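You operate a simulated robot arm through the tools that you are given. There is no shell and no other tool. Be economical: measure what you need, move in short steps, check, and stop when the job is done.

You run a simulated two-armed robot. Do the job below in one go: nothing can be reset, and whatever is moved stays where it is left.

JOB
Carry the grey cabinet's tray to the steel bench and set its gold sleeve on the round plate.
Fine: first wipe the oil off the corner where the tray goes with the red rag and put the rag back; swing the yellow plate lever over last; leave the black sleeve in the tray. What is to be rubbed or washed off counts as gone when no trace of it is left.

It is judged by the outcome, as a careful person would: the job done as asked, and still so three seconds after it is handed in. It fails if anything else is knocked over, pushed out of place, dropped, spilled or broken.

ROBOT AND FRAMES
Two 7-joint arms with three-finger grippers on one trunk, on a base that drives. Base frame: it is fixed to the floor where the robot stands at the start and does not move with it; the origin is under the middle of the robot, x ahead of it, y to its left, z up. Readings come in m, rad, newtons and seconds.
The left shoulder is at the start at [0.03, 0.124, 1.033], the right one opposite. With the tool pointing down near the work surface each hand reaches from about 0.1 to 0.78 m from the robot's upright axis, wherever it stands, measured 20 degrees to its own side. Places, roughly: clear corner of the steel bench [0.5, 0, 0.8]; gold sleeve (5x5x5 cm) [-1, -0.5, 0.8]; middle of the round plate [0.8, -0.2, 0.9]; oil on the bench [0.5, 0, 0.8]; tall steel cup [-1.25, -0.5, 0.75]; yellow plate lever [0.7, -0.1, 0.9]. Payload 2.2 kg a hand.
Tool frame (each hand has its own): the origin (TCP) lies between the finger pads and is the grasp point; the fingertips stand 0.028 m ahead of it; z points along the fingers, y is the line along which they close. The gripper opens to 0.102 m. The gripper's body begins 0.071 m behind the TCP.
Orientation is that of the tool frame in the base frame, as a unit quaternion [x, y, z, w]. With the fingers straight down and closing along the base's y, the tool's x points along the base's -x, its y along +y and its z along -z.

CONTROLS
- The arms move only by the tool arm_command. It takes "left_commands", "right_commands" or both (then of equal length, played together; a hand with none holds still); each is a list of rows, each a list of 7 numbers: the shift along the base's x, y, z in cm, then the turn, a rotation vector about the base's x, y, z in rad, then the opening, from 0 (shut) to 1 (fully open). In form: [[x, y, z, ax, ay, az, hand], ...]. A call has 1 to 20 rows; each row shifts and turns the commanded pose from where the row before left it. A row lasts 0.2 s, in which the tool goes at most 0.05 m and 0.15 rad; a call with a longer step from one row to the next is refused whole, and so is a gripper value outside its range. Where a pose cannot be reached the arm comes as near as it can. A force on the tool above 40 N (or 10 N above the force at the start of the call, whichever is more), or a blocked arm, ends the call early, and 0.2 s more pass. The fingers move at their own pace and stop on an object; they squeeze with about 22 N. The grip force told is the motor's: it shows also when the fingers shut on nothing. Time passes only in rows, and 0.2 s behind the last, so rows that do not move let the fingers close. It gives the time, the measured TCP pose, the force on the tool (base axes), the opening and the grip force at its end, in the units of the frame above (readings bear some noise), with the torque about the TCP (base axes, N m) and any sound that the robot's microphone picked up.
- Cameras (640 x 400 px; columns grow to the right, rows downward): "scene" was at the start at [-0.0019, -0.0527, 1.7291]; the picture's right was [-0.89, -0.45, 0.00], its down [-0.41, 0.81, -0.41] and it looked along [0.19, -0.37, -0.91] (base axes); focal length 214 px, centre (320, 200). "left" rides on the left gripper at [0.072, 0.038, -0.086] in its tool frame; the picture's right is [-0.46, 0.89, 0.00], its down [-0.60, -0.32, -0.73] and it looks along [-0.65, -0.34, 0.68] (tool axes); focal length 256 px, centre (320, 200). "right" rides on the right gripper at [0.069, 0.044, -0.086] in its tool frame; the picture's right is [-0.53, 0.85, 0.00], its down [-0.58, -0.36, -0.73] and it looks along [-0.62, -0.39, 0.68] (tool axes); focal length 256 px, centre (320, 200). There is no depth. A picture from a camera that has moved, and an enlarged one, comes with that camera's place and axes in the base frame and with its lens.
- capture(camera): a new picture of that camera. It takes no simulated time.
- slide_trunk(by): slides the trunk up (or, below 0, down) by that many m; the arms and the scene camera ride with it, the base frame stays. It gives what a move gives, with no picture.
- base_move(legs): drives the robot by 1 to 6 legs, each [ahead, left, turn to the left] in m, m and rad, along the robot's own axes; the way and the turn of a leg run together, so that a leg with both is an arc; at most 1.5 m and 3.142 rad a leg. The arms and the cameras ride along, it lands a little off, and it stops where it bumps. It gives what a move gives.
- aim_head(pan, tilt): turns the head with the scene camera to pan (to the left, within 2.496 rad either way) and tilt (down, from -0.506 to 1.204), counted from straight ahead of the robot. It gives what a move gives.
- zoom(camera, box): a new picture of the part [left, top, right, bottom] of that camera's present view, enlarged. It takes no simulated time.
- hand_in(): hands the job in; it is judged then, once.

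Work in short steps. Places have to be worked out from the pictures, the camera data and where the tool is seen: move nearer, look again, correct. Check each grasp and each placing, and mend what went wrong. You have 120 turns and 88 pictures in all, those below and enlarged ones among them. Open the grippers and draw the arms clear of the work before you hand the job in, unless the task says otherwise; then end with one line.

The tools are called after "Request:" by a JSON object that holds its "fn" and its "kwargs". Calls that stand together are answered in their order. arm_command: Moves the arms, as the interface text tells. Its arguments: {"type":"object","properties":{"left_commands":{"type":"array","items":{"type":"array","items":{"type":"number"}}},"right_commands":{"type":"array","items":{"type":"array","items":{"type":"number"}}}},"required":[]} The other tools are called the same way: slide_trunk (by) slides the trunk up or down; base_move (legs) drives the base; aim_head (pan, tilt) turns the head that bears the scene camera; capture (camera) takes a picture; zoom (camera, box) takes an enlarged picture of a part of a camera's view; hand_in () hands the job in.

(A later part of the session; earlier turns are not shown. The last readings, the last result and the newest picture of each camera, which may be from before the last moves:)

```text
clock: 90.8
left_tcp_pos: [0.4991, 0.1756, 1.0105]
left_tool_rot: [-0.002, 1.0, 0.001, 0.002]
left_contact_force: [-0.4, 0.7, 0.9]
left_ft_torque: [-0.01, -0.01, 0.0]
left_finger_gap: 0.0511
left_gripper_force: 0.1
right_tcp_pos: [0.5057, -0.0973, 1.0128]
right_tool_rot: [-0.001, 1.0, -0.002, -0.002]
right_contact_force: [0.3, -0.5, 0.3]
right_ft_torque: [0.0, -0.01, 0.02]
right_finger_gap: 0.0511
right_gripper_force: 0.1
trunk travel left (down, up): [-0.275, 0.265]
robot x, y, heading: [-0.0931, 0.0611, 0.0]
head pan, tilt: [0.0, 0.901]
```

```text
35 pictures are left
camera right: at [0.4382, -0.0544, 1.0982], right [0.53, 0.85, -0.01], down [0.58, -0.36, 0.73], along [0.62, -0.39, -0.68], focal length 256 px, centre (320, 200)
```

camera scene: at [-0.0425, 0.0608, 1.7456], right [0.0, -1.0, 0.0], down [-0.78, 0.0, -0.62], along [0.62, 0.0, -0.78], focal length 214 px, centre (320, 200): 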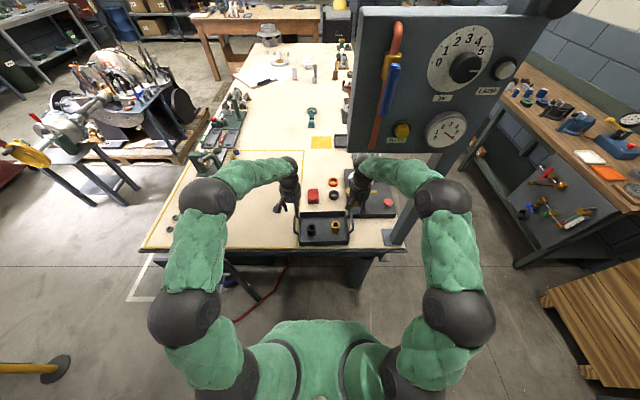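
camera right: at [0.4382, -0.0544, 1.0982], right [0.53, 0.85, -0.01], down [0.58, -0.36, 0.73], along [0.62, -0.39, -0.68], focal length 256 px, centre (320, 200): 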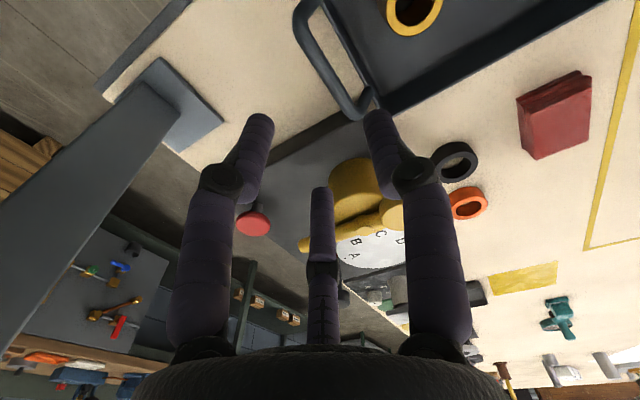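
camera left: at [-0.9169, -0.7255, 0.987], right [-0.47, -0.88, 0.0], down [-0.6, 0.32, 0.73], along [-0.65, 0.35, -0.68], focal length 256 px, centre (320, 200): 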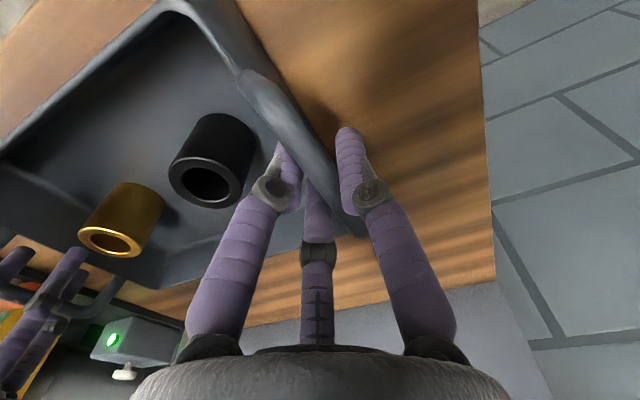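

The tray is released and stays put. The gold sleeve is at about (0.508, −0.017). I move the left arm aside and the right hand over the sleeve.

Request:
{"fn": "arm_command", "kwargs": {"left_commands": [[0, 0, 4, 0, 0, 0, 0.5], [-2.5, 3.5, 1.5, 0, 0, 0, 0.5], [-2.5, 3.5, 1.5, 0, 0, 0, 0.5], [-2.5, 3.5, 1.5, 0, 0, 0, 0.5], [-2.5, 3.5, 1.5, 0, 0, 0, 0.5], [0, 0, 0, 0, 0, 0, 0.5]], "right_commands": [[0, 0, 0, 0, 0, 0, 0.7], [0, 0, 0, 0, 0, 0, 0.8], [0, 3, -1, 0, 0, 0, 0.9], [0, 3, -1, 0, 0, 0, 1], [0.2, 2, -1, 0, 0, 0, 1], [0, 0, -1, 0, 0, 0, 1]]}}

Request:
{"fn": "capture", "kwargs": {"camera": "right"}}

Request:
{"fn": "zoom", "kwargs": {"camera": "scene", "box": [280, 160, 420, 260]}}

```text
clock: 92.2
left_tcp_pos: [0.3994, 0.3157, 1.1088]
left_tool_rot: [-0.001, 1.0, 0.001, 0.002]
left_contact_force: [0.1, 0.0, 0.5]
left_ft_torque: [0.02, 0.0, 0.0]
left_finger_gap: 0.0512
left_gripper_force: 0.0
right_tcp_pos: [0.507, -0.0172, 0.9718]
right_tool_rot: [0.0, 1.0, -0.002, -0.003]
right_contact_force: [0.4, -0.4, 0.0]
right_ft_torque: [0.03, 0.0, 0.01]
right_finger_gap: 0.102
right_gripper_force: 0.0
trunk travel left (down, up): [-0.275, 0.265]
robot x, y, heading: [-0.0921, 0.0616, 0.001]
head pan, tilt: [0.0, 0.901]
```

```text
34 pictures are left
camera right: at [0.4394, 0.0252, 1.0575], right [0.53, 0.85, -0.01], down [0.58, -0.36, 0.73], along [0.62, -0.39, -0.68], focal length 256 px, centre (320, 200)
```

right: 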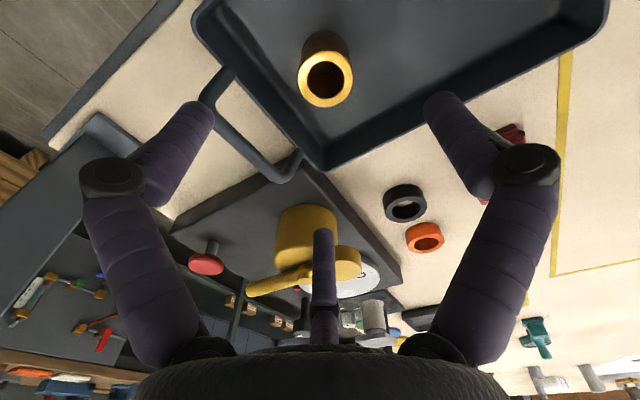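

```text
4.00 times, centred on (350, 210) of scene
camera zoom: at [-0.0423, 0.0597, 1.7456], right [0.0, -1.0, 0.0], down [-0.78, 0.0, -0.62], along [0.62, 0.0, -0.78], focal length 858 px, centre (200, 160)
```

zoom: 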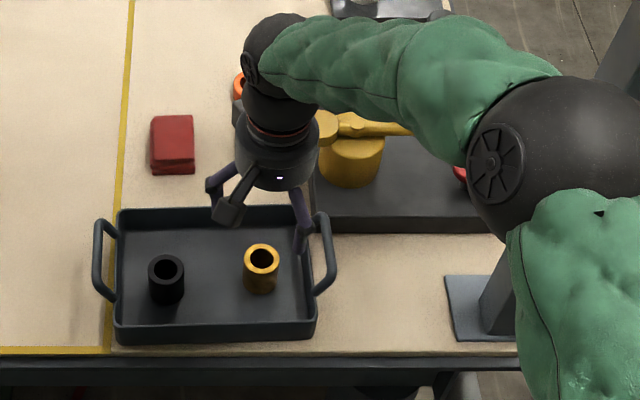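

The sleeve is centred at about (0.506, −0.013), under the hand. I lower around it and close.

Request:
{"fn": "arm_command", "kwargs": {"right_commands": [[0, 0.35, 0, 0, 0, 0, 0.8], [0, 0, -3.5, 0, 0, 0, 0.8], [0, 0, -3.5, 0, 0, 0, 0.8], [0, 0, -2.5, 0, 0, 0, 0.8], [0, 0, -2, 0, 0, 0, 0.8], [0, 0, 0, 0, 0, 0, 0.8], [0, 0, 0, 0, 0, 0, 0.5], [0, 0, 0, 0, 0, 0, 0.2], [0, 0, 0, 0, 0, 0, 0.2]]}}

Request:
{"fn": "capture", "kwargs": {"camera": "right"}}

```text
clock: 94.2
left_tcp_pos: [0.4004, 0.3174, 1.109]
left_tool_rot: [-0.002, 1.0, 0.001, 0.002]
left_contact_force: [0.3, -0.5, 0.1]
left_ft_torque: [0.04, -0.01, 0.0]
left_finger_gap: 0.0511
left_gripper_force: 0.2
right_tcp_pos: [0.5055, -0.0139, 0.8572]
right_tool_rot: [0.0, 1.0, -0.003, -0.002]
right_contact_force: [1.4, -0.8, 0.7]
right_ft_torque: [-0.03, -0.09, 0.0]
right_finger_gap: 0.0433
right_gripper_force: 22.3
trunk travel left (down, up): [-0.275, 0.265]
robot x, y, heading: [-0.0888, 0.0583, 0.0]
head pan, tilt: [0.0, 0.901]
```

```text
32 pictures are left
camera right: at [0.4377, 0.029, 0.9434], right [0.53, 0.85, -0.01], down [0.58, -0.36, 0.73], along [0.62, -0.39, -0.68], focal length 256 px, centre (320, 200)
```

right: 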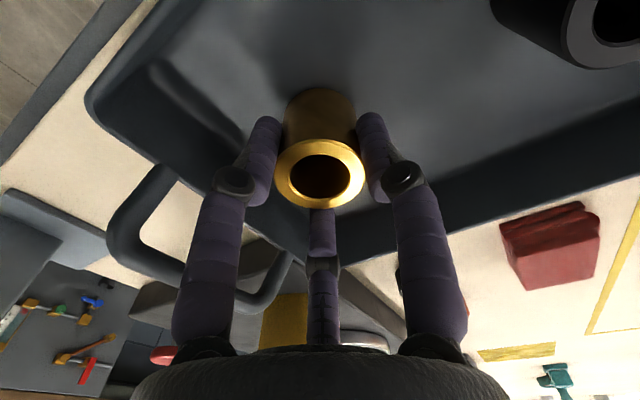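

Gripped at 43 mm. I lift it clear to z≈1.0.

Request:
{"fn": "arm_command", "kwargs": {"right_commands": [[0, 0, 1.5, 0, 0, 0, 0.2], [0, 0, 3, 0, 0, 0, 0.2], [0, 0, 4, 0, 0, 0, 0.2], [0, 0, 4, 0, 0, 0, 0.2], [0, 0, 3, 0, 0, 0, 0.2], [0, 0, 0, 0, 0, 0, 0.2]]}}

Request:
{"fn": "capture", "kwargs": {"camera": "right"}}

Request:
{"fn": "zoom", "kwargs": {"camera": "scene", "box": [280, 130, 440, 260]}}

```text
clock: 95.6
left_tcp_pos: [0.4002, 0.3171, 1.1096]
left_tool_rot: [-0.002, 1.0, 0.001, 0.002]
left_contact_force: [0.5, -0.1, 1.2]
left_ft_torque: [0.02, -0.04, -0.02]
left_finger_gap: 0.0511
left_gripper_force: 0.0
right_tcp_pos: [0.5059, -0.0145, 1.0123]
right_tool_rot: [-0.001, 1.0, -0.002, -0.002]
right_contact_force: [0.4, -0.6, -2.5]
right_ft_torque: [0.0, 0.0, 0.03]
right_finger_gap: 0.0433
right_gripper_force: 21.5
trunk travel left (down, up): [-0.275, 0.265]
robot x, y, heading: [-0.0924, 0.0641, 0.003]
head pan, tilt: [0.0, 0.901]
```

```text
31 pictures are left
camera right: at [0.4381, 0.0274, 1.0988], right [0.53, 0.85, -0.01], down [0.58, -0.36, 0.73], along [0.62, -0.39, -0.68], focal length 256 px, centre (320, 200)
```

right: 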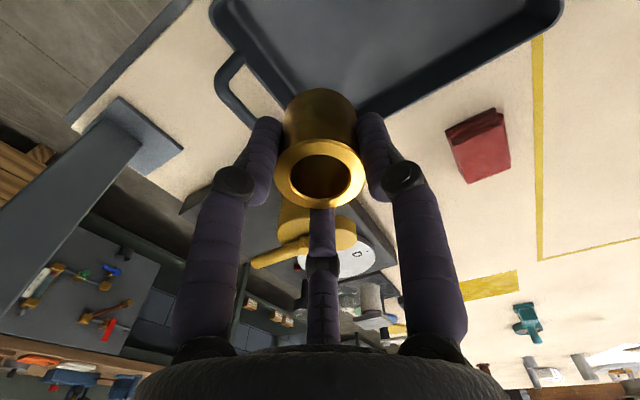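

```text
3.08 times, centred on (360, 195) of scene
camera zoom: at [-0.043, 0.0608, 1.7456], right [0.0, -1.0, 0.0], down [-0.78, 0.0, -0.62], along [0.62, 0.0, -0.78], focal length 660 px, centre (197, 215)
```

zoom: 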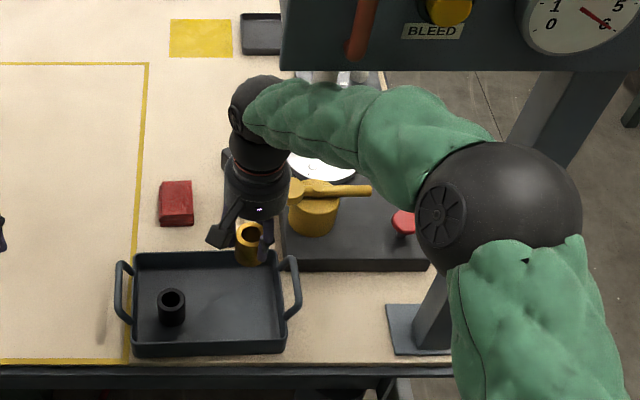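

The sleeve is in hand. Before driving forward under the panel I stretch the right arm toward the plate, so the elbow drops, and look.

Request:
{"fn": "arm_command", "kwargs": {"right_commands": [[2.8, -2.2, 0, 0, 0, 0, 0.2], [2.8, -2.2, 0, 0, 0, 0, 0.2], [2.8, -2.2, 0, 0, 0, 0, 0.2], [2.8, -2.2, 0, 0, 0, 0, 0.2], [0, 0, 0, 0, 0, 0, 0.2]]}}

Request:
{"fn": "capture", "kwargs": {"camera": "scene"}}

Request:
{"fn": "capture", "kwargs": {"camera": "left"}}

Request:
{"fn": "capture", "kwargs": {"camera": "right"}}

```text
clock: 96.8
left_tcp_pos: [0.3996, 0.3172, 1.11]
left_tool_rot: [-0.002, 1.0, 0.001, 0.003]
left_contact_force: [0.5, 0.1, -0.5]
left_ft_torque: [0.02, -0.03, 0.0]
left_finger_gap: 0.051
left_gripper_force: 0.0
right_tcp_pos: [0.6179, -0.1014, 1.0118]
right_tool_rot: [-0.002, 1.0, -0.002, -0.001]
right_contact_force: [-0.4, -0.3, -1.9]
right_ft_torque: [-0.03, 0.0, 0.01]
right_finger_gap: 0.0433
right_gripper_force: 22.2
trunk travel left (down, up): [-0.275, 0.265]
robot x, y, heading: [-0.0912, 0.0628, 0.005]
head pan, tilt: [0.0, 0.901]
```

```text
29 pictures are left
camera scene: at [-0.0442, 0.0611, 1.7458], right [0.0, -1.0, 0.0], down [-0.78, 0.0, -0.62], along [0.62, 0.0, -0.78], focal length 214 px, centre (320, 200)
```

scene: 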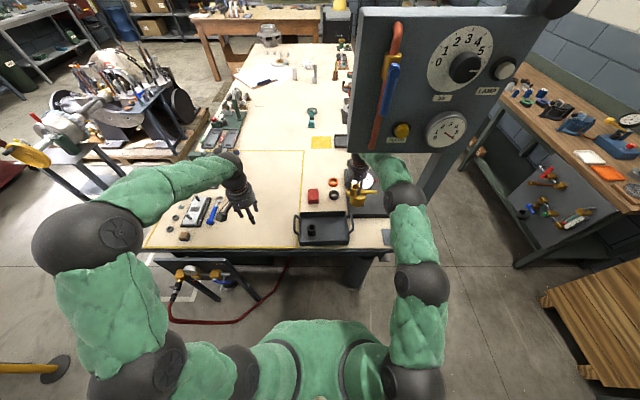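

```text
28 pictures are left
camera left: at [0.3259, 0.3542, 1.1953], right [0.46, 0.89, 0.0], down [0.6, -0.32, 0.73], along [0.65, -0.34, -0.68], focal length 256 px, centre (320, 200)
```

left: 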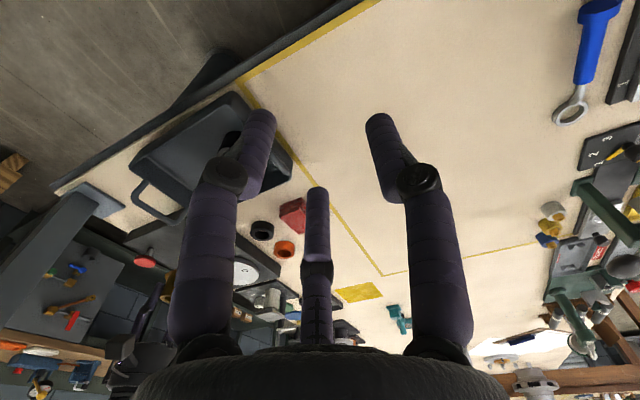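

```text
27 pictures are left
camera right: at [0.5504, -0.059, 1.0986], right [0.53, 0.85, -0.01], down [0.58, -0.36, 0.73], along [0.62, -0.39, -0.68], focal length 256 px, centre (320, 200)
```

right: 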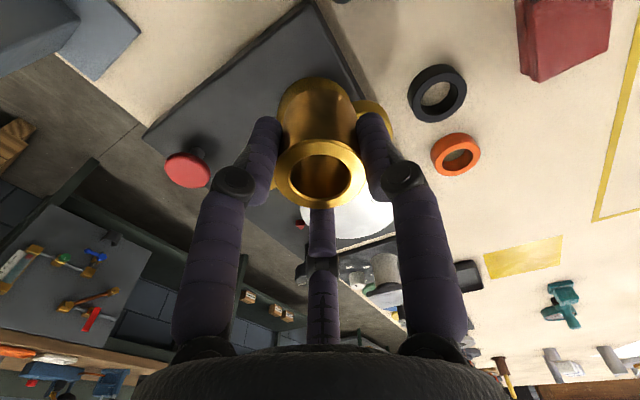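

The arm is now low and stretched, but the elbow would pass near the post (y≈−0.28). I drive left 8 cm first, then forward.

Request:
{"fn": "base_move", "kwargs": {"legs": [[0, 0.08, 0], [0.1, 0, 0]]}}

Request:
{"fn": "capture", "kwargs": {"camera": "scene"}}

```text
clock: 98.8
left_tcp_pos: [0.496, 0.3967, 1.1119]
left_tool_rot: [-0.002, 1.0, 0.001, 0.003]
left_contact_force: [-0.5, -0.3, 0.2]
left_ft_torque: [0.01, -0.06, 0.0]
left_finger_gap: 0.0511
left_gripper_force: 0.0
right_tcp_pos: [0.7119, -0.0196, 1.0054]
right_tool_rot: [-0.001, 1.0, -0.002, -0.007]
right_contact_force: [-0.8, -0.8, -1.9]
right_ft_torque: [-0.01, 0.0, 0.0]
right_finger_gap: 0.0429
right_gripper_force: 21.9
trunk travel left (down, up): [-0.275, 0.265]
robot x, y, heading: [0.0097, 0.1381, 0.002]
head pan, tilt: [0.0, 0.901]
stopped in leg 2: the robot was blocked; the commanded pose is now the measured one
```

```text
26 pictures are left
camera scene: at [0.0531, 0.1404, 1.7461], right [0.0, -1.0, 0.0], down [-0.78, 0.0, -0.62], along [0.62, 0.0, -0.78], focal length 214 px, centre (320, 200)
```

scene: 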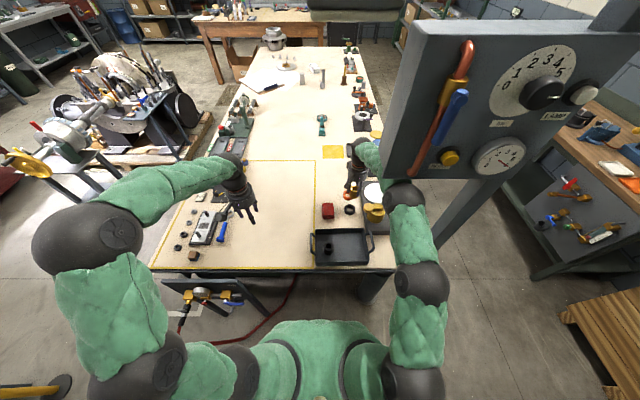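

Blocked: the right elbow met the panel's lower edge (panel bottom ≈1.355). I back off at once, and then lower the trunk while holding the hands up so the elbow passes beneath.

Request:
{"fn": "base_move", "kwargs": {"legs": [[-0.09, 0, 0]]}}

Request:
{"fn": "slide_trunk", "kwargs": {"by": -0.06}}

Request:
{"fn": "arm_command", "kwargs": {"left_commands": [[0, 0, 2, 0, 0, 0, 0.5], [0, 0, 2, 0, 0, 0, 0.5], [0, 0, 2, 0, 0, 0, 0.5], [0, 0, 2, 0, 0, 0, 0.5], [0, 0, 0, 0, 0, 0, 0.5]], "right_commands": [[0, 0, 2, 0, 0, 0, 0.2], [0, 0, 2, 0, 0, 0, 0.2], [0, 0, 2, 0, 0, 0, 0.2], [0, 0, 2, 0, 0, 0, 0.2], [0, 0, 0, 0, 0, 0, 0.2]]}}

Request:
{"fn": "slide_trunk", "kwargs": {"by": -0.1}}

Request:
{"fn": "capture", "kwargs": {"camera": "scene"}}

```text
clock: 99.9
left_tcp_pos: [0.4106, 0.397, 1.1092]
left_tool_rot: [-0.002, 1.0, 0.001, 0.002]
left_contact_force: [0.2, -0.5, 0.4]
left_ft_torque: [0.01, -0.02, 0.0]
left_finger_gap: 0.051
left_gripper_force: 0.1
right_tcp_pos: [0.6261, -0.0197, 1.0046]
right_tool_rot: [-0.003, 1.0, -0.003, -0.008]
right_contact_force: [-0.9, 0.2, -1.5]
right_ft_torque: [0.02, 0.0, 0.05]
right_finger_gap: 0.0429
right_gripper_force: 22.2
trunk travel left (down, up): [-0.275, 0.265]
robot x, y, heading: [-0.0826, 0.1396, 0.002]
head pan, tilt: [0.0, 0.901]
```

```text
clock: 100.9
left_tcp_pos: [0.412, 0.3972, 1.0494]
left_tool_rot: [-0.002, 1.0, 0.001, 0.002]
left_contact_force: [-0.3, 0.5, 0.4]
left_ft_torque: [0.01, 0.0, -0.03]
left_finger_gap: 0.0509
left_gripper_force: 0.0
right_tcp_pos: [0.627, -0.02, 0.9445]
right_tool_rot: [-0.002, 1.0, -0.003, -0.008]
right_contact_force: [-0.1, -1.1, -2.3]
right_ft_torque: [-0.03, -0.01, -0.02]
right_finger_gap: 0.0428
right_gripper_force: 21.6
trunk travel left (down, up): [-0.215, 0.325]
robot x, y, heading: [-0.0776, 0.1409, 0.002]
head pan, tilt: [0.0, 0.901]
```

```text
clock: 102.1
left_tcp_pos: [0.4119, 0.3975, 1.1297]
left_tool_rot: [-0.002, 1.0, 0.001, 0.002]
left_contact_force: [0.5, 0.4, 0.2]
left_ft_torque: [-0.01, 0.0, -0.03]
left_finger_gap: 0.0509
left_gripper_force: 0.0
right_tcp_pos: [0.6258, -0.0197, 1.023]
right_tool_rot: [-0.002, 1.0, -0.003, -0.009]
right_contact_force: [0.9, -0.2, -1.3]
right_ft_torque: [0.0, 0.0, 0.0]
right_finger_gap: 0.0432
right_gripper_force: 21.7
trunk travel left (down, up): [-0.215, 0.325]
robot x, y, heading: [-0.0805, 0.1387, 0.001]
head pan, tilt: [0.0, 0.901]
```

```text
clock: 103.4
left_tcp_pos: [0.4112, 0.398, 1.0291]
left_tool_rot: [-0.002, 1.0, 0.001, 0.002]
left_contact_force: [-0.3, 0.2, -0.4]
left_ft_torque: [0.0, -0.02, 0.02]
left_finger_gap: 0.0511
left_gripper_force: 0.0
right_tcp_pos: [0.6255, -0.0207, 0.9249]
right_tool_rot: [-0.002, 1.0, -0.003, -0.008]
right_contact_force: [0.9, 0.0, -2.1]
right_ft_torque: [0.0, -0.02, -0.04]
right_finger_gap: 0.0429
right_gripper_force: 22.0
trunk travel left (down, up): [-0.115, 0.425]
robot x, y, heading: [-0.0813, 0.1371, 0.007]
head pan, tilt: [0.0, 0.901]
```

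```text
25 pictures are left
camera scene: at [-0.0319, 0.1413, 1.5858], right [0.0, -1.0, 0.0], down [-0.78, 0.0, -0.62], along [0.62, 0.0, -0.78], focal length 214 px, centre (320, 200)
```

scene: 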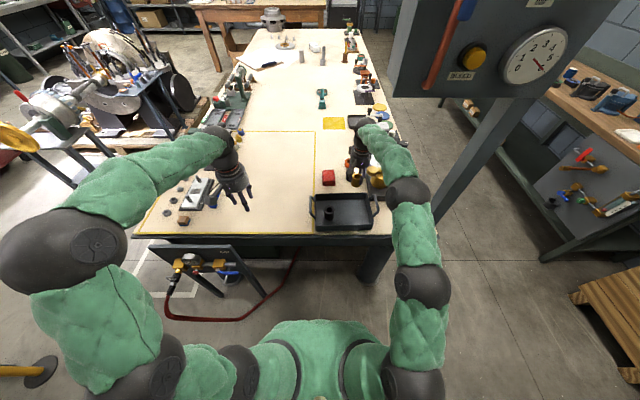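

The elbow is now about 0.2 m lower than the panel edge. I lift the right hand 5 cm and creep forward in two legs.

Request:
{"fn": "arm_command", "kwargs": {"right_commands": [[0, 0, 2.5, 0, 0, 0, 0.2], [0, 0, 2.5, 0, 0, 0, 0.2], [0, 0, 0, 0, 0, 0, 0.2]]}}

Request:
{"fn": "base_move", "kwargs": {"legs": [[0.09, 0, 0], [0.07, 0, 0]]}}

Request:
{"fn": "capture", "kwargs": {"camera": "scene"}}

Request:
{"fn": "capture", "kwargs": {"camera": "right"}}

```text
clock: 104.2
left_tcp_pos: [0.4123, 0.3974, 1.0304]
left_tool_rot: [-0.001, 1.0, 0.001, 0.001]
left_contact_force: [0.5, -0.7, 0.0]
left_ft_torque: [0.02, 0.0, -0.05]
left_finger_gap: 0.0509
left_gripper_force: 0.0
right_tcp_pos: [0.6263, -0.0203, 0.9733]
right_tool_rot: [-0.003, 1.0, -0.003, -0.008]
right_contact_force: [0.4, -0.7, -2.0]
right_ft_torque: [-0.01, 0.02, 0.02]
right_finger_gap: 0.0429
right_gripper_force: 22.3
trunk travel left (down, up): [-0.115, 0.425]
robot x, y, heading: [-0.0814, 0.1388, 0.002]
head pan, tilt: [0.0, 0.901]
```

```text
clock: 105.9
left_tcp_pos: [0.5732, 0.3978, 1.0297]
left_tool_rot: [-0.001, 1.0, 0.0, 0.002]
left_contact_force: [0.2, 0.0, 0.0]
left_ft_torque: [0.0, 0.04, -0.03]
left_finger_gap: 0.0511
left_gripper_force: 0.0
right_tcp_pos: [0.785, -0.0206, 0.9714]
right_tool_rot: [-0.002, 1.0, -0.003, -0.009]
right_contact_force: [0.3, -0.7, -2.3]
right_ft_torque: [0.01, 0.04, -0.04]
right_finger_gap: 0.0429
right_gripper_force: 22.2
trunk travel left (down, up): [-0.115, 0.425]
robot x, y, heading: [0.0792, 0.1403, -0.002]
head pan, tilt: [0.0, 0.901]
```

```text
24 pictures are left
camera scene: at [0.1298, 0.1414, 1.5856], right [0.0, -1.0, 0.0], down [-0.78, 0.0, -0.62], along [0.62, 0.0, -0.78], focal length 214 px, centre (320, 200)
```

scene: 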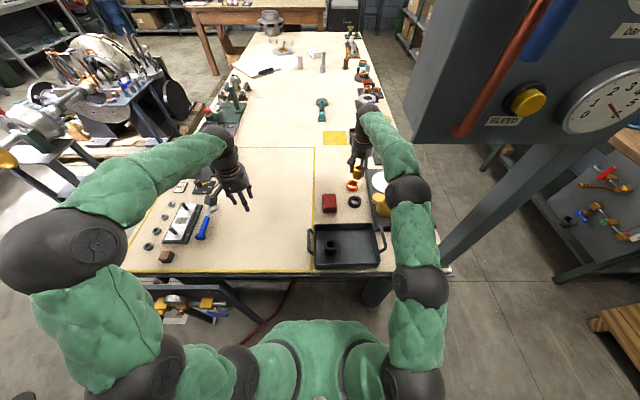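

```text
23 pictures are left
camera right: at [0.7192, 0.0222, 1.0599], right [0.53, 0.85, -0.01], down [0.59, -0.36, 0.72], along [0.61, -0.39, -0.69], focal length 256 px, centre (320, 200)
```

right: 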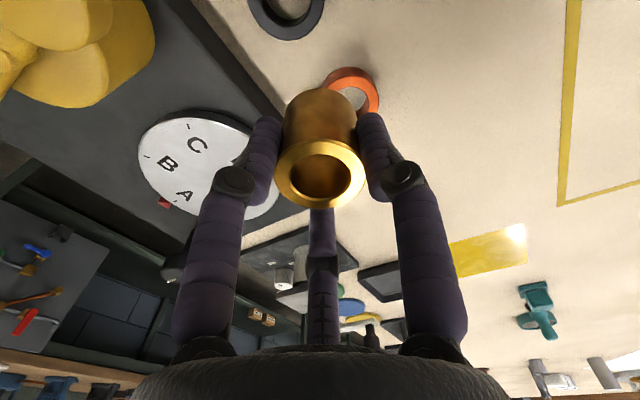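

We're under the panel. Triangulated, the round plate's centre is about (0.797, −0.166) with its top near z 0.86. I move the sleeve over it.

Request:
{"fn": "arm_command", "kwargs": {"right_commands": [[0.3, -2.9, 0, 0, 0, 0, 0.2], [0.3, -2.9, 0, 0, 0, 0, 0.2], [0.3, -2.9, 0, 0, 0, 0, 0.2], [0.2, -2.9, 0, 0, 0, 0, 0.2], [0.1, -2.9, 0, 0, 0, 0, 0.2], [0, 0, 0, 0, 0, 0, 0.2]]}}

Request:
{"fn": "capture", "kwargs": {"camera": "right"}}

Request:
{"fn": "zoom", "kwargs": {"camera": "scene", "box": [320, 140, 480, 280]}}

```text
clock: 107.3
left_tcp_pos: [0.573, 0.3972, 1.029]
left_tool_rot: [-0.001, 1.0, 0.001, 0.002]
left_contact_force: [0.2, 0.8, -1.0]
left_ft_torque: [-0.02, -0.01, 0.01]
left_finger_gap: 0.0509
left_gripper_force: 0.1
right_tcp_pos: [0.7958, -0.1658, 0.9742]
right_tool_rot: [-0.001, 1.0, -0.001, -0.009]
right_contact_force: [-0.8, 0.3, -1.9]
right_ft_torque: [0.03, 0.04, 0.03]
right_finger_gap: 0.0431
right_gripper_force: 21.7
trunk travel left (down, up): [-0.115, 0.425]
robot x, y, heading: [0.0812, 0.1401, 0.005]
head pan, tilt: [0.0, 0.901]
```

```text
22 pictures are left
camera right: at [0.7296, -0.1229, 1.0616], right [0.53, 0.85, -0.01], down [0.59, -0.36, 0.72], along [0.61, -0.39, -0.69], focal length 256 px, centre (320, 200)
```

right: 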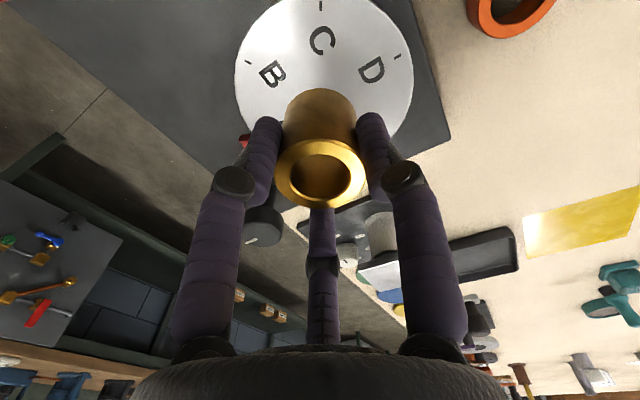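

```text
2.86 times, centred on (400, 210) of scene
camera zoom: at [0.1279, 0.1416, 1.5857], right [0.0, -1.0, 0.0], down [-0.78, 0.0, -0.62], along [0.62, 0.0, -0.78], focal length 613 px, centre (91, 171)
```

zoom: 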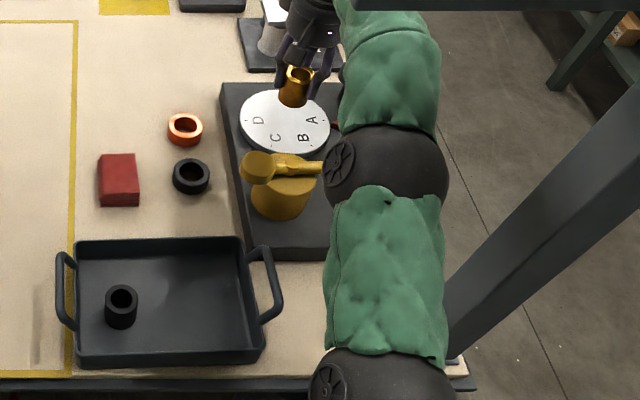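

Both views agree on the plate centre (0.80, −0.168). I lower the sleeve over it, gently at the end.

Request:
{"fn": "arm_command", "kwargs": {"right_commands": [[0.4, -0.2, -2, 0, 0, 0, 0.2], [0, 0, -2, 0, 0, 0, 0.2], [0, 0, -1.5, 0, 0, 0, 0.2], [0, 0, -0.4, 0, 0, 0, 0.2], [0, 0, -0.3, 0, 0, 0, 0.2], [0, 0, 0, 0, 0, 0, 0.2]]}}

Request:
{"fn": "zoom", "kwargs": {"camera": "scene", "box": [350, 140, 450, 210]}}

```text
clock: 108.7
left_tcp_pos: [0.5725, 0.3977, 1.0307]
left_tool_rot: [-0.002, 1.0, 0.001, 0.001]
left_contact_force: [0.8, -0.1, 0.6]
left_ft_torque: [0.01, 0.0, -0.01]
left_finger_gap: 0.0511
left_gripper_force: 0.1
right_tcp_pos: [0.7998, -0.1673, 0.9113]
right_tool_rot: [-0.002, 1.0, -0.003, -0.009]
right_contact_force: [-0.7, -0.3, -2.2]
right_ft_torque: [0.04, -0.02, -0.02]
right_finger_gap: 0.0432
right_gripper_force: 22.1
trunk travel left (down, up): [-0.115, 0.425]
robot x, y, heading: [0.0812, 0.1411, 0.003]
head pan, tilt: [0.0, 0.901]
```

```text
5.71 times, centred on (400, 175) of scene
camera zoom: at [0.1281, 0.1414, 1.5857], right [0.0, -1.0, 0.0], down [-0.78, 0.0, -0.62], along [0.62, 0.0, -0.78], focal length 1226 px, centre (-137, 343)
```

zoom: 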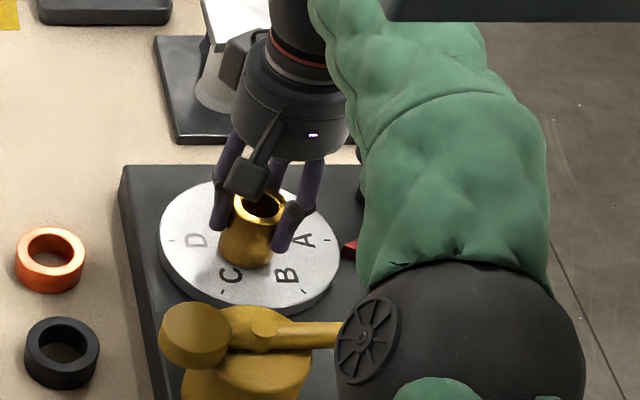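

The sleeve is centred just above the plate. I step down to contact.

Request:
{"fn": "arm_command", "kwargs": {"right_commands": [[0, 0, -0.3, 0, 0, 0, 0.2], [0, 0, -0.3, 0, 0, 0, 0.2], [0, 0, 0, 0, 0, 0, 0.2]]}}

Request:
{"fn": "arm_command", "kwargs": {"right_commands": [[0, 0, -0.25, 0, 0, 0, 0.2], [0, 0, -0.25, 0, 0, 0, 0.2], [0, 0, 0, 0, 0, 0, 0.2]]}}

```text
clock: 109.5
left_tcp_pos: [0.5704, 0.3983, 1.0302]
left_tool_rot: [-0.001, 1.0, 0.0, 0.002]
left_contact_force: [0.8, 0.7, 0.9]
left_ft_torque: [-0.01, -0.01, -0.01]
left_finger_gap: 0.051
left_gripper_force: 0.0
right_tcp_pos: [0.7998, -0.1672, 0.9094]
right_tool_rot: [-0.001, 1.0, -0.003, -0.006]
right_contact_force: [-1.6, 0.1, 17.8]
right_ft_torque: [0.03, 0.06, 0.05]
right_finger_gap: 0.0435
right_gripper_force: 22.3
trunk travel left (down, up): [-0.115, 0.425]
robot x, y, heading: [0.0827, 0.1424, 0.0]
head pan, tilt: [0.0, 0.901]
```

```text
clock: 110.3
left_tcp_pos: [0.5707, 0.3978, 1.03]
left_tool_rot: [0.0, 1.0, 0.001, 0.003]
left_contact_force: [-0.5, -0.4, 0.2]
left_ft_torque: [-0.01, -0.03, -0.01]
left_finger_gap: 0.051
left_gripper_force: 0.0
right_tcp_pos: [0.8001, -0.1679, 0.9015]
right_tool_rot: [-0.001, 1.0, -0.003, -0.008]
right_contact_force: [0.6, -0.8, 14.9]
right_ft_torque: [0.04, -0.15, 0.02]
right_finger_gap: 0.0432
right_gripper_force: 22.6
trunk travel left (down, up): [-0.115, 0.425]
robot x, y, heading: [0.0804, 0.1403, -0.0]
head pan, tilt: [0.0, 0.901]
```

The sleeve is seated on the plate. I ease up slightly, open modestly, and rise off.

Request:
{"fn": "arm_command", "kwargs": {"right_commands": [[0, 0, 0.3, 0, 0, 0, 0.2], [0, 0, 0, 0, 0, 0, 0.55], [0, 0, 0, 0, 0, 0, 0.7], [0, 0, 0, 0, 0, 0, 0.7], [0, 0, 2, 0, 0, 0, 0.7], [0, 0, 4, 0, 0, 0, 0.7], [0, 0, 4, 0, 0, 0, 0.7], [0, 0, 0, 0, 0, 0, 0.7]]}}

Request:
{"fn": "capture", "kwargs": {"camera": "right"}}

Request:
{"fn": "zoom", "kwargs": {"camera": "scene", "box": [350, 140, 450, 210]}}

```text
clock: 112.1
left_tcp_pos: [0.5724, 0.398, 1.0297]
left_tool_rot: [-0.001, 1.0, 0.0, 0.001]
left_contact_force: [0.7, 0.4, 0.2]
left_ft_torque: [0.0, -0.01, 0.01]
left_finger_gap: 0.0508
left_gripper_force: 0.0
right_tcp_pos: [0.7986, -0.1699, 0.9827]
right_tool_rot: [-0.003, 1.0, -0.003, -0.009]
right_contact_force: [-0.2, -0.2, 0.7]
right_ft_torque: [-0.01, -0.02, 0.02]
right_finger_gap: 0.0712
right_gripper_force: 0.0
right hand out of reach, approached as far as the arm can: row 7
trunk travel left (down, up): [-0.115, 0.425]
robot x, y, heading: [0.0836, 0.1392, 0.003]
head pan, tilt: [0.0, 0.901]
```

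```text
19 pictures are left
camera right: at [0.7314, -0.1259, 1.0703], right [0.53, 0.85, -0.01], down [0.59, -0.36, 0.72], along [0.61, -0.39, -0.69], focal length 256 px, centre (320, 200)
```

right: 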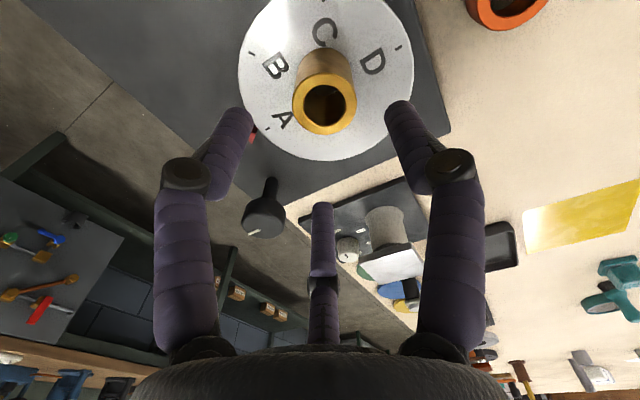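

```text
5.71 times, centred on (400, 175) of scene
camera zoom: at [0.1279, 0.1417, 1.5857], right [0.0, -1.0, 0.0], down [-0.78, 0.0, -0.62], along [0.62, 0.0, -0.78], focal length 1226 px, centre (-137, 343)
```

zoom: 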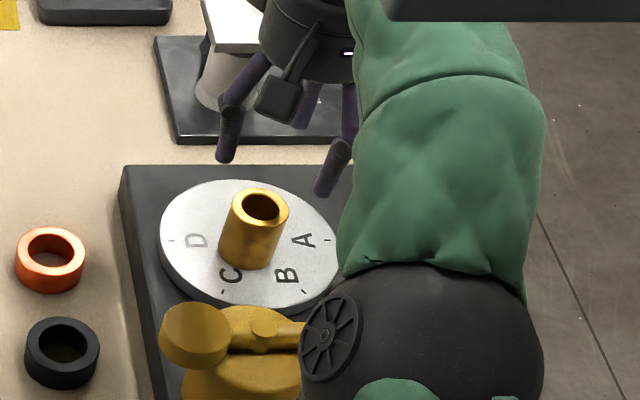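

The sleeve stands centred on the plate. I draw the right hand left and back a bit (above everything) to view the lever closely.

Request:
{"fn": "arm_command", "kwargs": {"right_commands": [[0, 4, 0, 0, 0, 0, 0.7], [0, 4, 0, 0, 0, 0, 0.7], [-2, 4, 0, 0, 0, 0, 0.3], [-3.5, 0, 0.5, 0, 0, 0, 0], [-3.5, 0, 0.5, 0, 0, 0, 0], [-3.5, 0, 0.5, 0, 0, 0, 0], [0, 0, 0, 0, 0, 0, 0]]}}

Request:
{"fn": "capture", "kwargs": {"camera": "right"}}

Request:
{"fn": "zoom", "kwargs": {"camera": "scene", "box": [340, 140, 480, 240]}}

```text
clock: 113.7
left_tcp_pos: [0.5715, 0.397, 1.0303]
left_tool_rot: [-0.001, 1.0, 0.001, 0.001]
left_contact_force: [-0.1, 0.7, -0.2]
left_ft_torque: [0.02, 0.01, 0.02]
left_finger_gap: 0.0511
left_gripper_force: 0.0
right_tcp_pos: [0.6725, -0.0454, 0.9965]
right_tool_rot: [-0.003, 1.0, -0.002, -0.009]
right_contact_force: [0.0, 0.1, -0.8]
right_ft_torque: [0.01, 0.03, 0.0]
right_finger_gap: 0.0023
right_gripper_force: 22.6
trunk travel left (down, up): [-0.115, 0.425]
robot x, y, heading: [0.0808, 0.1384, -0.003]
head pan, tilt: [0.0, 0.901]
```

```text
17 pictures are left
camera right: at [0.6059, -0.0031, 1.0832], right [0.53, 0.85, -0.01], down [0.59, -0.36, 0.72], along [0.61, -0.39, -0.69], focal length 256 px, centre (320, 200)
```

right: 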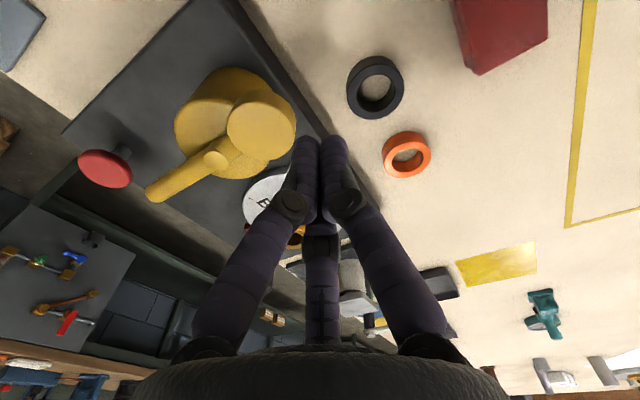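

```text
4.00 times, centred on (410, 190) of scene
camera zoom: at [0.1285, 0.1416, 1.5856], right [0.0, -1.0, 0.0], down [-0.78, 0.0, -0.62], along [0.62, 0.0, -0.78], focal length 858 px, centre (-40, 240)
```

zoom: 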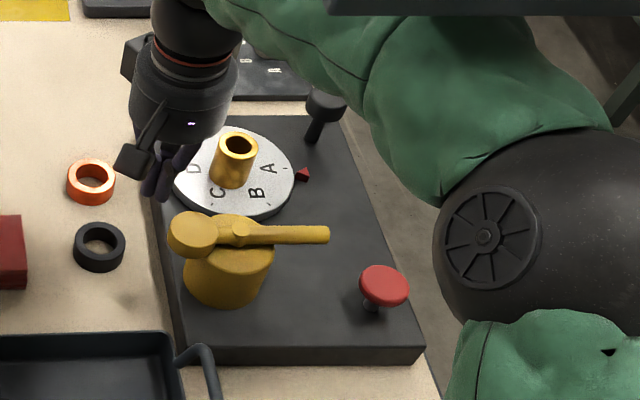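

The lever's pivot is about (0.666, −0.135), bar tip at (0.666, −0.227, 0.915), knob at y −0.09. My right elbow is close to the post, so I shift the base 11 cm left before reaching for the lever.

Request:
{"fn": "base_move", "kwargs": {"legs": [[0, 0.11, 0]]}}

Request:
{"fn": "arm_command", "kwargs": {"right_commands": [[-2, -3, 0.5, 0, 0, 0, 0], [-2, -3, 0.5, 0, 0, 0, 0], [-1, -4, 0, 0, 0, 0, 0], [0, -4.3, 0, 0, 0, 0, 0], [0, 0, 0, 0, 0, 0, 0]]}}

Request:
{"fn": "capture", "kwargs": {"camera": "scene"}}

```text
clock: 114.9
left_tcp_pos: [0.5707, 0.5097, 1.0299]
left_tool_rot: [-0.002, 1.0, 0.0, 0.001]
left_contact_force: [-0.7, 0.4, 0.0]
left_ft_torque: [-0.04, 0.02, -0.02]
left_finger_gap: 0.0509
left_gripper_force: 0.1
right_tcp_pos: [0.6734, 0.067, 0.9962]
right_tool_rot: [-0.003, 1.0, -0.003, -0.008]
right_contact_force: [0.0, 1.4, 0.6]
right_ft_torque: [-0.08, 0.0, 0.02]
right_finger_gap: 0.0024
right_gripper_force: 22.0
trunk travel left (down, up): [-0.115, 0.425]
robot x, y, heading: [0.0827, 0.2512, 0.005]
head pan, tilt: [0.0, 0.901]
```

```text
clock: 116.1
left_tcp_pos: [0.5714, 0.5088, 1.0297]
left_tool_rot: [-0.003, 1.0, 0.001, 0.002]
left_contact_force: [0.0, 0.6, -0.1]
left_ft_torque: [0.01, 0.01, -0.02]
left_finger_gap: 0.051
left_gripper_force: 0.0
right_tcp_pos: [0.622, -0.0794, 1.0075]
right_tool_rot: [-0.004, 1.0, -0.003, -0.008]
right_contact_force: [0.6, 0.0, 0.6]
right_ft_torque: [-0.02, -0.01, 0.0]
right_finger_gap: 0.0023
right_gripper_force: 21.8
trunk travel left (down, up): [-0.115, 0.425]
robot x, y, heading: [0.0809, 0.2496, 0.004]
head pan, tilt: [0.0, 0.901]
```

```text
15 pictures are left
camera scene: at [0.1277, 0.2516, 1.5857], right [0.0, -1.0, 0.0], down [-0.78, 0.0, -0.62], along [0.62, 0.0, -0.78], focal length 214 px, centre (320, 200)
```

scene: 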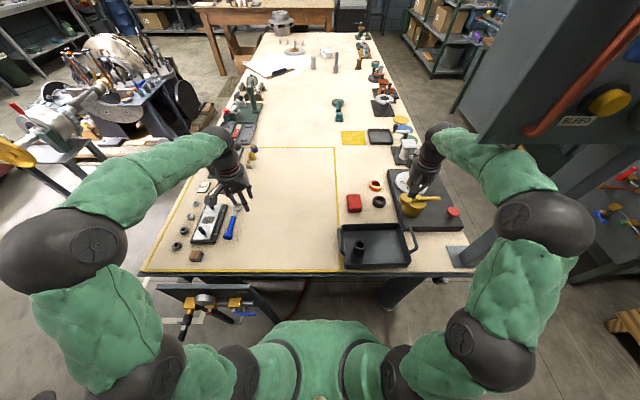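

The right elbow would get too near the post; the left arm is better for the lever. I back away, tuck the right arm in, and come back in line for the left arm.

Request:
{"fn": "base_move", "kwargs": {"legs": [[-0.25, 0, 0]]}}

Request:
{"fn": "arm_command", "kwargs": {"right_commands": [[-3.5, 0.3, 1, 0, 0, 0, 0], [-3.5, 0.3, 1, 0, 0, 0, 0], [-3.5, 0.3, 1, 0, 0, 0, 0], [-3.5, 0.3, 1, 0, 0, 0, 0], [-3.5, 0.3, 1, 0, 0, 0, 0], [-3.5, 0.3, 0, 0, 0, 0, 0], [-3.5, 0.3, 0, 0, 0, 0, 0], [-3.5, 0.3, 0, 0, 0, 0, 0], [-3.5, 0.3, 0, 0, 0, 0, 0], [0, 0, 0, 0, 0, 0, 0]]}}

Request:
{"fn": "base_move", "kwargs": {"legs": [[0, -0.19, 0]]}}

Request:
{"fn": "capture", "kwargs": {"camera": "scene"}}

```text
clock: 118.0
left_tcp_pos: [0.3151, 0.5066, 1.0299]
left_tool_rot: [-0.002, 1.0, 0.001, 0.003]
left_contact_force: [-0.8, 0.1, 1.0]
left_ft_torque: [-0.04, -0.03, -0.02]
left_finger_gap: 0.051
left_gripper_force: 0.0
right_tcp_pos: [0.3652, -0.0807, 1.0074]
right_tool_rot: [-0.003, 1.0, -0.003, -0.009]
right_contact_force: [-0.7, 0.1, 0.0]
right_ft_torque: [0.01, -0.01, 0.02]
right_finger_gap: 0.0023
right_gripper_force: 21.8
trunk travel left (down, up): [-0.115, 0.425]
robot x, y, heading: [-0.1747, 0.2459, -0.002]
head pan, tilt: [0.0, 0.901]
```

```text
clock: 120.2
left_tcp_pos: [0.3166, 0.5074, 1.03]
left_tool_rot: [-0.002, 1.0, 0.001, 0.001]
left_contact_force: [0.7, 0.0, 0.2]
left_ft_torque: [-0.02, 0.02, 0.02]
left_finger_gap: 0.0511
left_gripper_force: 0.0
right_tcp_pos: [0.0523, -0.0521, 1.0558]
right_tool_rot: [-0.003, 1.0, -0.003, -0.008]
right_contact_force: [0.1, 0.2, 0.7]
right_ft_torque: [0.0, 0.0, -0.01]
right_finger_gap: 0.0022
right_gripper_force: 22.3
trunk travel left (down, up): [-0.115, 0.425]
robot x, y, heading: [-0.1729, 0.2542, -0.002]
head pan, tilt: [0.0, 0.901]
```

```text
clock: 121.7
left_tcp_pos: [0.3166, 0.3134, 1.0299]
left_tool_rot: [0.0, 1.0, 0.001, 0.002]
left_contact_force: [1.3, -0.1, -0.2]
left_ft_torque: [0.06, -0.02, 0.01]
left_finger_gap: 0.0509
left_gripper_force: 0.2
right_tcp_pos: [0.0512, -0.2436, 1.0547]
right_tool_rot: [0.0, 1.0, -0.002, -0.008]
right_contact_force: [0.1, 0.4, -0.7]
right_ft_torque: [0.02, -0.01, -0.03]
right_finger_gap: 0.0025
right_gripper_force: 22.1
trunk travel left (down, up): [-0.115, 0.425]
robot x, y, heading: [-0.1717, 0.0567, -0.003]
head pan, tilt: [0.0, 0.901]
```

```text
14 pictures are left
camera scene: at [-0.1277, 0.0588, 1.5857], right [0.0, -1.0, 0.0], down [-0.78, 0.0, -0.62], along [0.62, 0.0, -0.78], focal length 214 px, centre (320, 200)
```

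scene: 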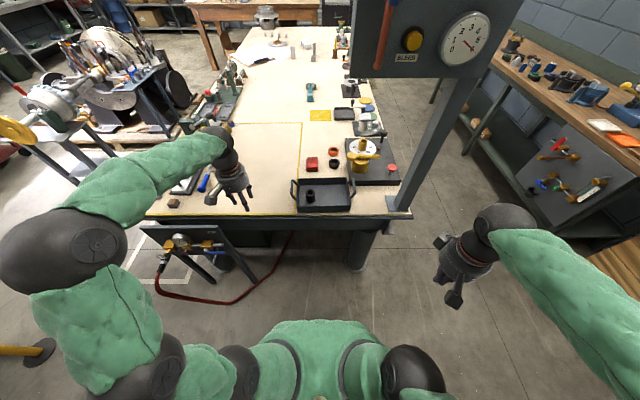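

Right arm is tucked clear. I drive forward 0.23 m and bring the closed left hand near the lever, high above.

Request:
{"fn": "base_move", "kwargs": {"legs": [[0.23, 0, 0]]}}

Request:
{"fn": "arm_command", "kwargs": {"left_commands": [[0.4, -4.5, 0, 0, 0, 0, 0], [0.4, -4.5, 0, 0, 0, 0, 0], [0.4, -4.5, 0, 0, 0, 0, 0], [0.4, -4.5, 0, 0, 0, 0, 0], [0.4, -4.5, 0, 0, 0, 0, 0], [0.4, -4.5, 0, 0, 0, 0, 0], [0.4, -4.5, 0, 0, 0, 0, 0], [0, 0, 0, 0, 0, 0, 0]]}}

Request:
{"fn": "capture", "kwargs": {"camera": "left"}}

Request:
{"fn": "capture", "kwargs": {"camera": "scene"}}

```text
clock: 123.4
left_tcp_pos: [0.5475, 0.318, 1.0293]
left_tool_rot: [-0.001, 1.0, 0.001, 0.002]
left_contact_force: [0.4, -0.4, -1.1]
left_ft_torque: [0.02, 0.03, 0.0]
left_finger_gap: 0.051
left_gripper_force: 0.0
right_tcp_pos: [0.2839, -0.2404, 1.0555]
right_tool_rot: [-0.003, 1.0, -0.003, -0.01]
right_contact_force: [0.6, -0.1, -0.2]
right_ft_torque: [0.01, 0.01, 0.01]
right_finger_gap: 0.0023
right_gripper_force: 22.2
trunk travel left (down, up): [-0.115, 0.425]
robot x, y, heading: [0.0576, 0.0621, 0.003]
head pan, tilt: [0.0, 0.901]
```

```text
clock: 125.2
left_tcp_pos: [0.5748, 0.0062, 1.0305]
left_tool_rot: [-0.003, 1.0, 0.0, 0.003]
left_contact_force: [0.0, 0.1, -0.9]
left_ft_torque: [0.01, 0.02, -0.01]
left_finger_gap: 0.0023
left_gripper_force: 21.8
right_tcp_pos: [0.2822, -0.2411, 1.0553]
right_tool_rot: [-0.002, 1.0, -0.002, -0.007]
right_contact_force: [-0.5, -0.1, 0.2]
right_ft_torque: [-0.02, -0.01, -0.04]
right_finger_gap: 0.0022
right_gripper_force: 22.0
trunk travel left (down, up): [-0.115, 0.425]
robot x, y, heading: [0.0588, 0.0574, 0.002]
head pan, tilt: [0.0, 0.901]
```

```text
13 pictures are left
camera left: at [0.5008, 0.0427, 1.1167], right [0.46, 0.89, 0.0], down [0.6, -0.31, 0.73], along [0.65, -0.34, -0.68], focal length 256 px, centre (320, 200)
```

left: 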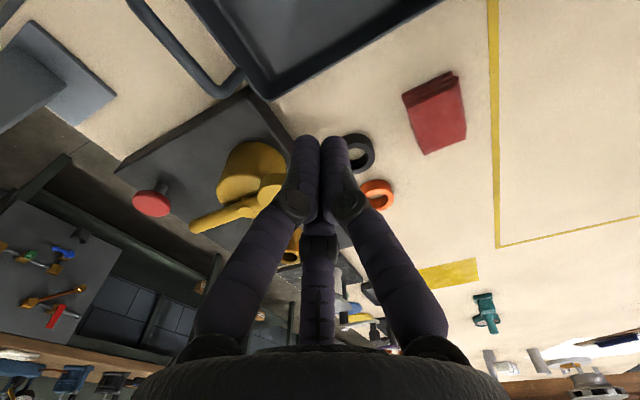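

```text
12 pictures are left
camera scene: at [0.1028, 0.0612, 1.5857], right [0.0, -1.0, 0.0], down [-0.78, 0.0, -0.62], along [0.62, 0.0, -0.78], focal length 214 px, centre (320, 200)
```

scene: 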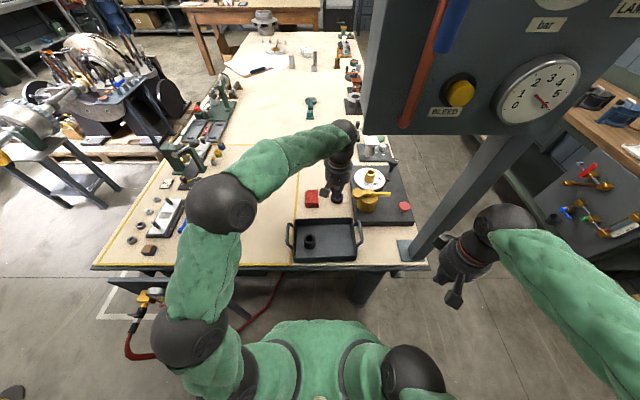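

Clear way. I move above the spot just in front of the lever bar (0.615, −0.197) and lower the closed fingers to lever height.

Request:
{"fn": "arm_command", "kwargs": {"left_commands": [[0.8, -4.05, 0, 0, 0, 0, 0], [0.8, -4.05, 0, 0, 0, 0, 0], [0.8, -4.05, 0, 0, 0, 0, 0], [0.8, -4.05, 0, 0, 0, 0, 0], [0.8, -4.05, 0, 0, 0, 0, 0], [0, 0, -4, 0, 0, 0, 0], [0, 0, -3.5, 0, 0, 0, 0], [0, 0, -2.4, 0, 0, 0, 0], [0, 0, 0, 0, 0, 0, 0]]}}

Request:
{"fn": "zoom", "kwargs": {"camera": "scene", "box": [310, 130, 450, 240]}}

Request:
{"fn": "capture", "kwargs": {"camera": "left"}}

```text
clock: 127.2
left_tcp_pos: [0.6152, -0.1996, 0.9326]
left_tool_rot: [-0.002, 1.0, 0.001, 0.002]
left_contact_force: [0.8, -0.2, 0.8]
left_ft_torque: [0.02, 0.04, 0.01]
left_finger_gap: 0.0022
left_gripper_force: 22.1
right_tcp_pos: [0.2831, -0.2404, 1.0557]
right_tool_rot: [-0.002, 1.0, -0.003, -0.008]
right_contact_force: [-0.9, -0.8, -0.3]
right_ft_torque: [-0.02, 0.01, -0.01]
right_finger_gap: 0.0024
right_gripper_force: 22.3
trunk travel left (down, up): [-0.115, 0.425]
robot x, y, heading: [0.057, 0.0591, 0.002]
head pan, tilt: [0.0, 0.901]
```

```text
3.64 times, centred on (380, 185) of scene
camera zoom: at [0.1031, 0.0603, 1.5857], right [0.0, -1.0, 0.0], down [-0.78, 0.0, -0.62], along [0.62, 0.0, -0.78], focal length 780 px, centre (102, 254)
```

zoom: 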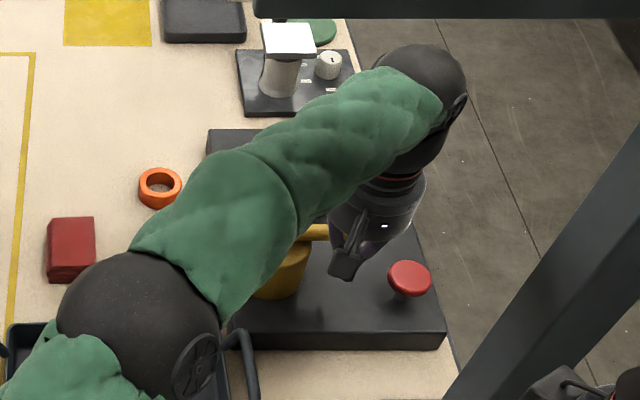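

```text
10 pictures are left
camera left: at [0.5412, -0.1637, 1.0182], right [0.46, 0.89, 0.0], down [0.6, -0.32, 0.73], along [0.65, -0.34, -0.68], focal length 256 px, centre (320, 200)
```

left: 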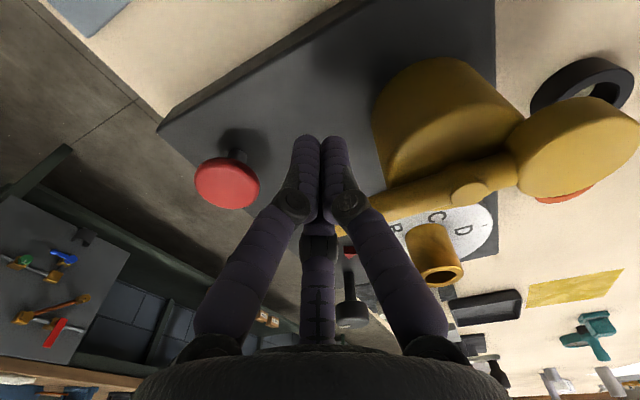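

The fingers are just in front of the bar. I push it toward +x in small steps and watch the force.

Request:
{"fn": "arm_command", "kwargs": {"left_commands": [[1, 0, 0, 0, 0, 0, 0], [1, 0, 0, 0, 0, 0, 0], [1, 0, 0, 0, 0, 0, 0], [1, 0, 0, 0, 0, 0, 0], [1, 0, 0, 0, 0, 0, 0], [0, 0, 0, 0, 0, 0, 0]]}}

Request:
{"fn": "capture", "kwargs": {"camera": "left"}}

```text
clock: 128.6
left_tcp_pos: [0.6537, -0.1918, 0.9287]
left_tool_rot: [-0.001, 1.0, 0.001, 0.002]
left_contact_force: [-0.1, 0.8, -1.3]
left_ft_torque: [-0.01, -0.02, -0.02]
left_finger_gap: 0.0023
left_gripper_force: 21.9
left hand out of reach, approached as far as the arm can: row 4, 5
right_tcp_pos: [0.2829, -0.2415, 1.0558]
right_tool_rot: [-0.003, 1.0, -0.002, -0.008]
right_contact_force: [-0.6, 0.8, 0.4]
right_ft_torque: [-0.04, 0.01, 0.0]
right_finger_gap: 0.0024
right_gripper_force: 22.3
trunk travel left (down, up): [-0.115, 0.425]
robot x, y, heading: [0.0558, 0.0612, -0.002]
head pan, tilt: [0.0, 0.901]
```

```text
9 pictures are left
camera left: at [0.5801, -0.1548, 1.0143], right [0.46, 0.89, 0.0], down [0.6, -0.32, 0.73], along [0.65, -0.34, -0.68], focal length 256 px, centre (320, 200)
```

left: 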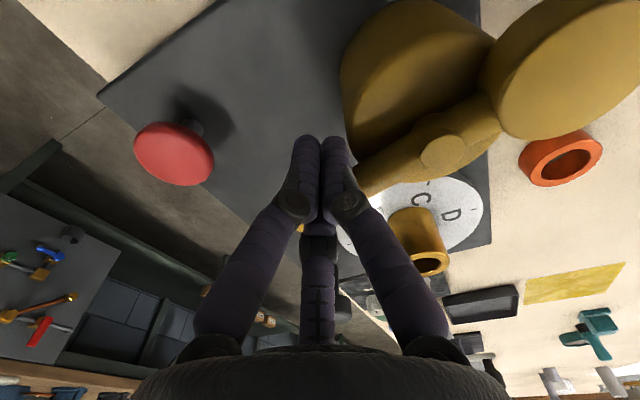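

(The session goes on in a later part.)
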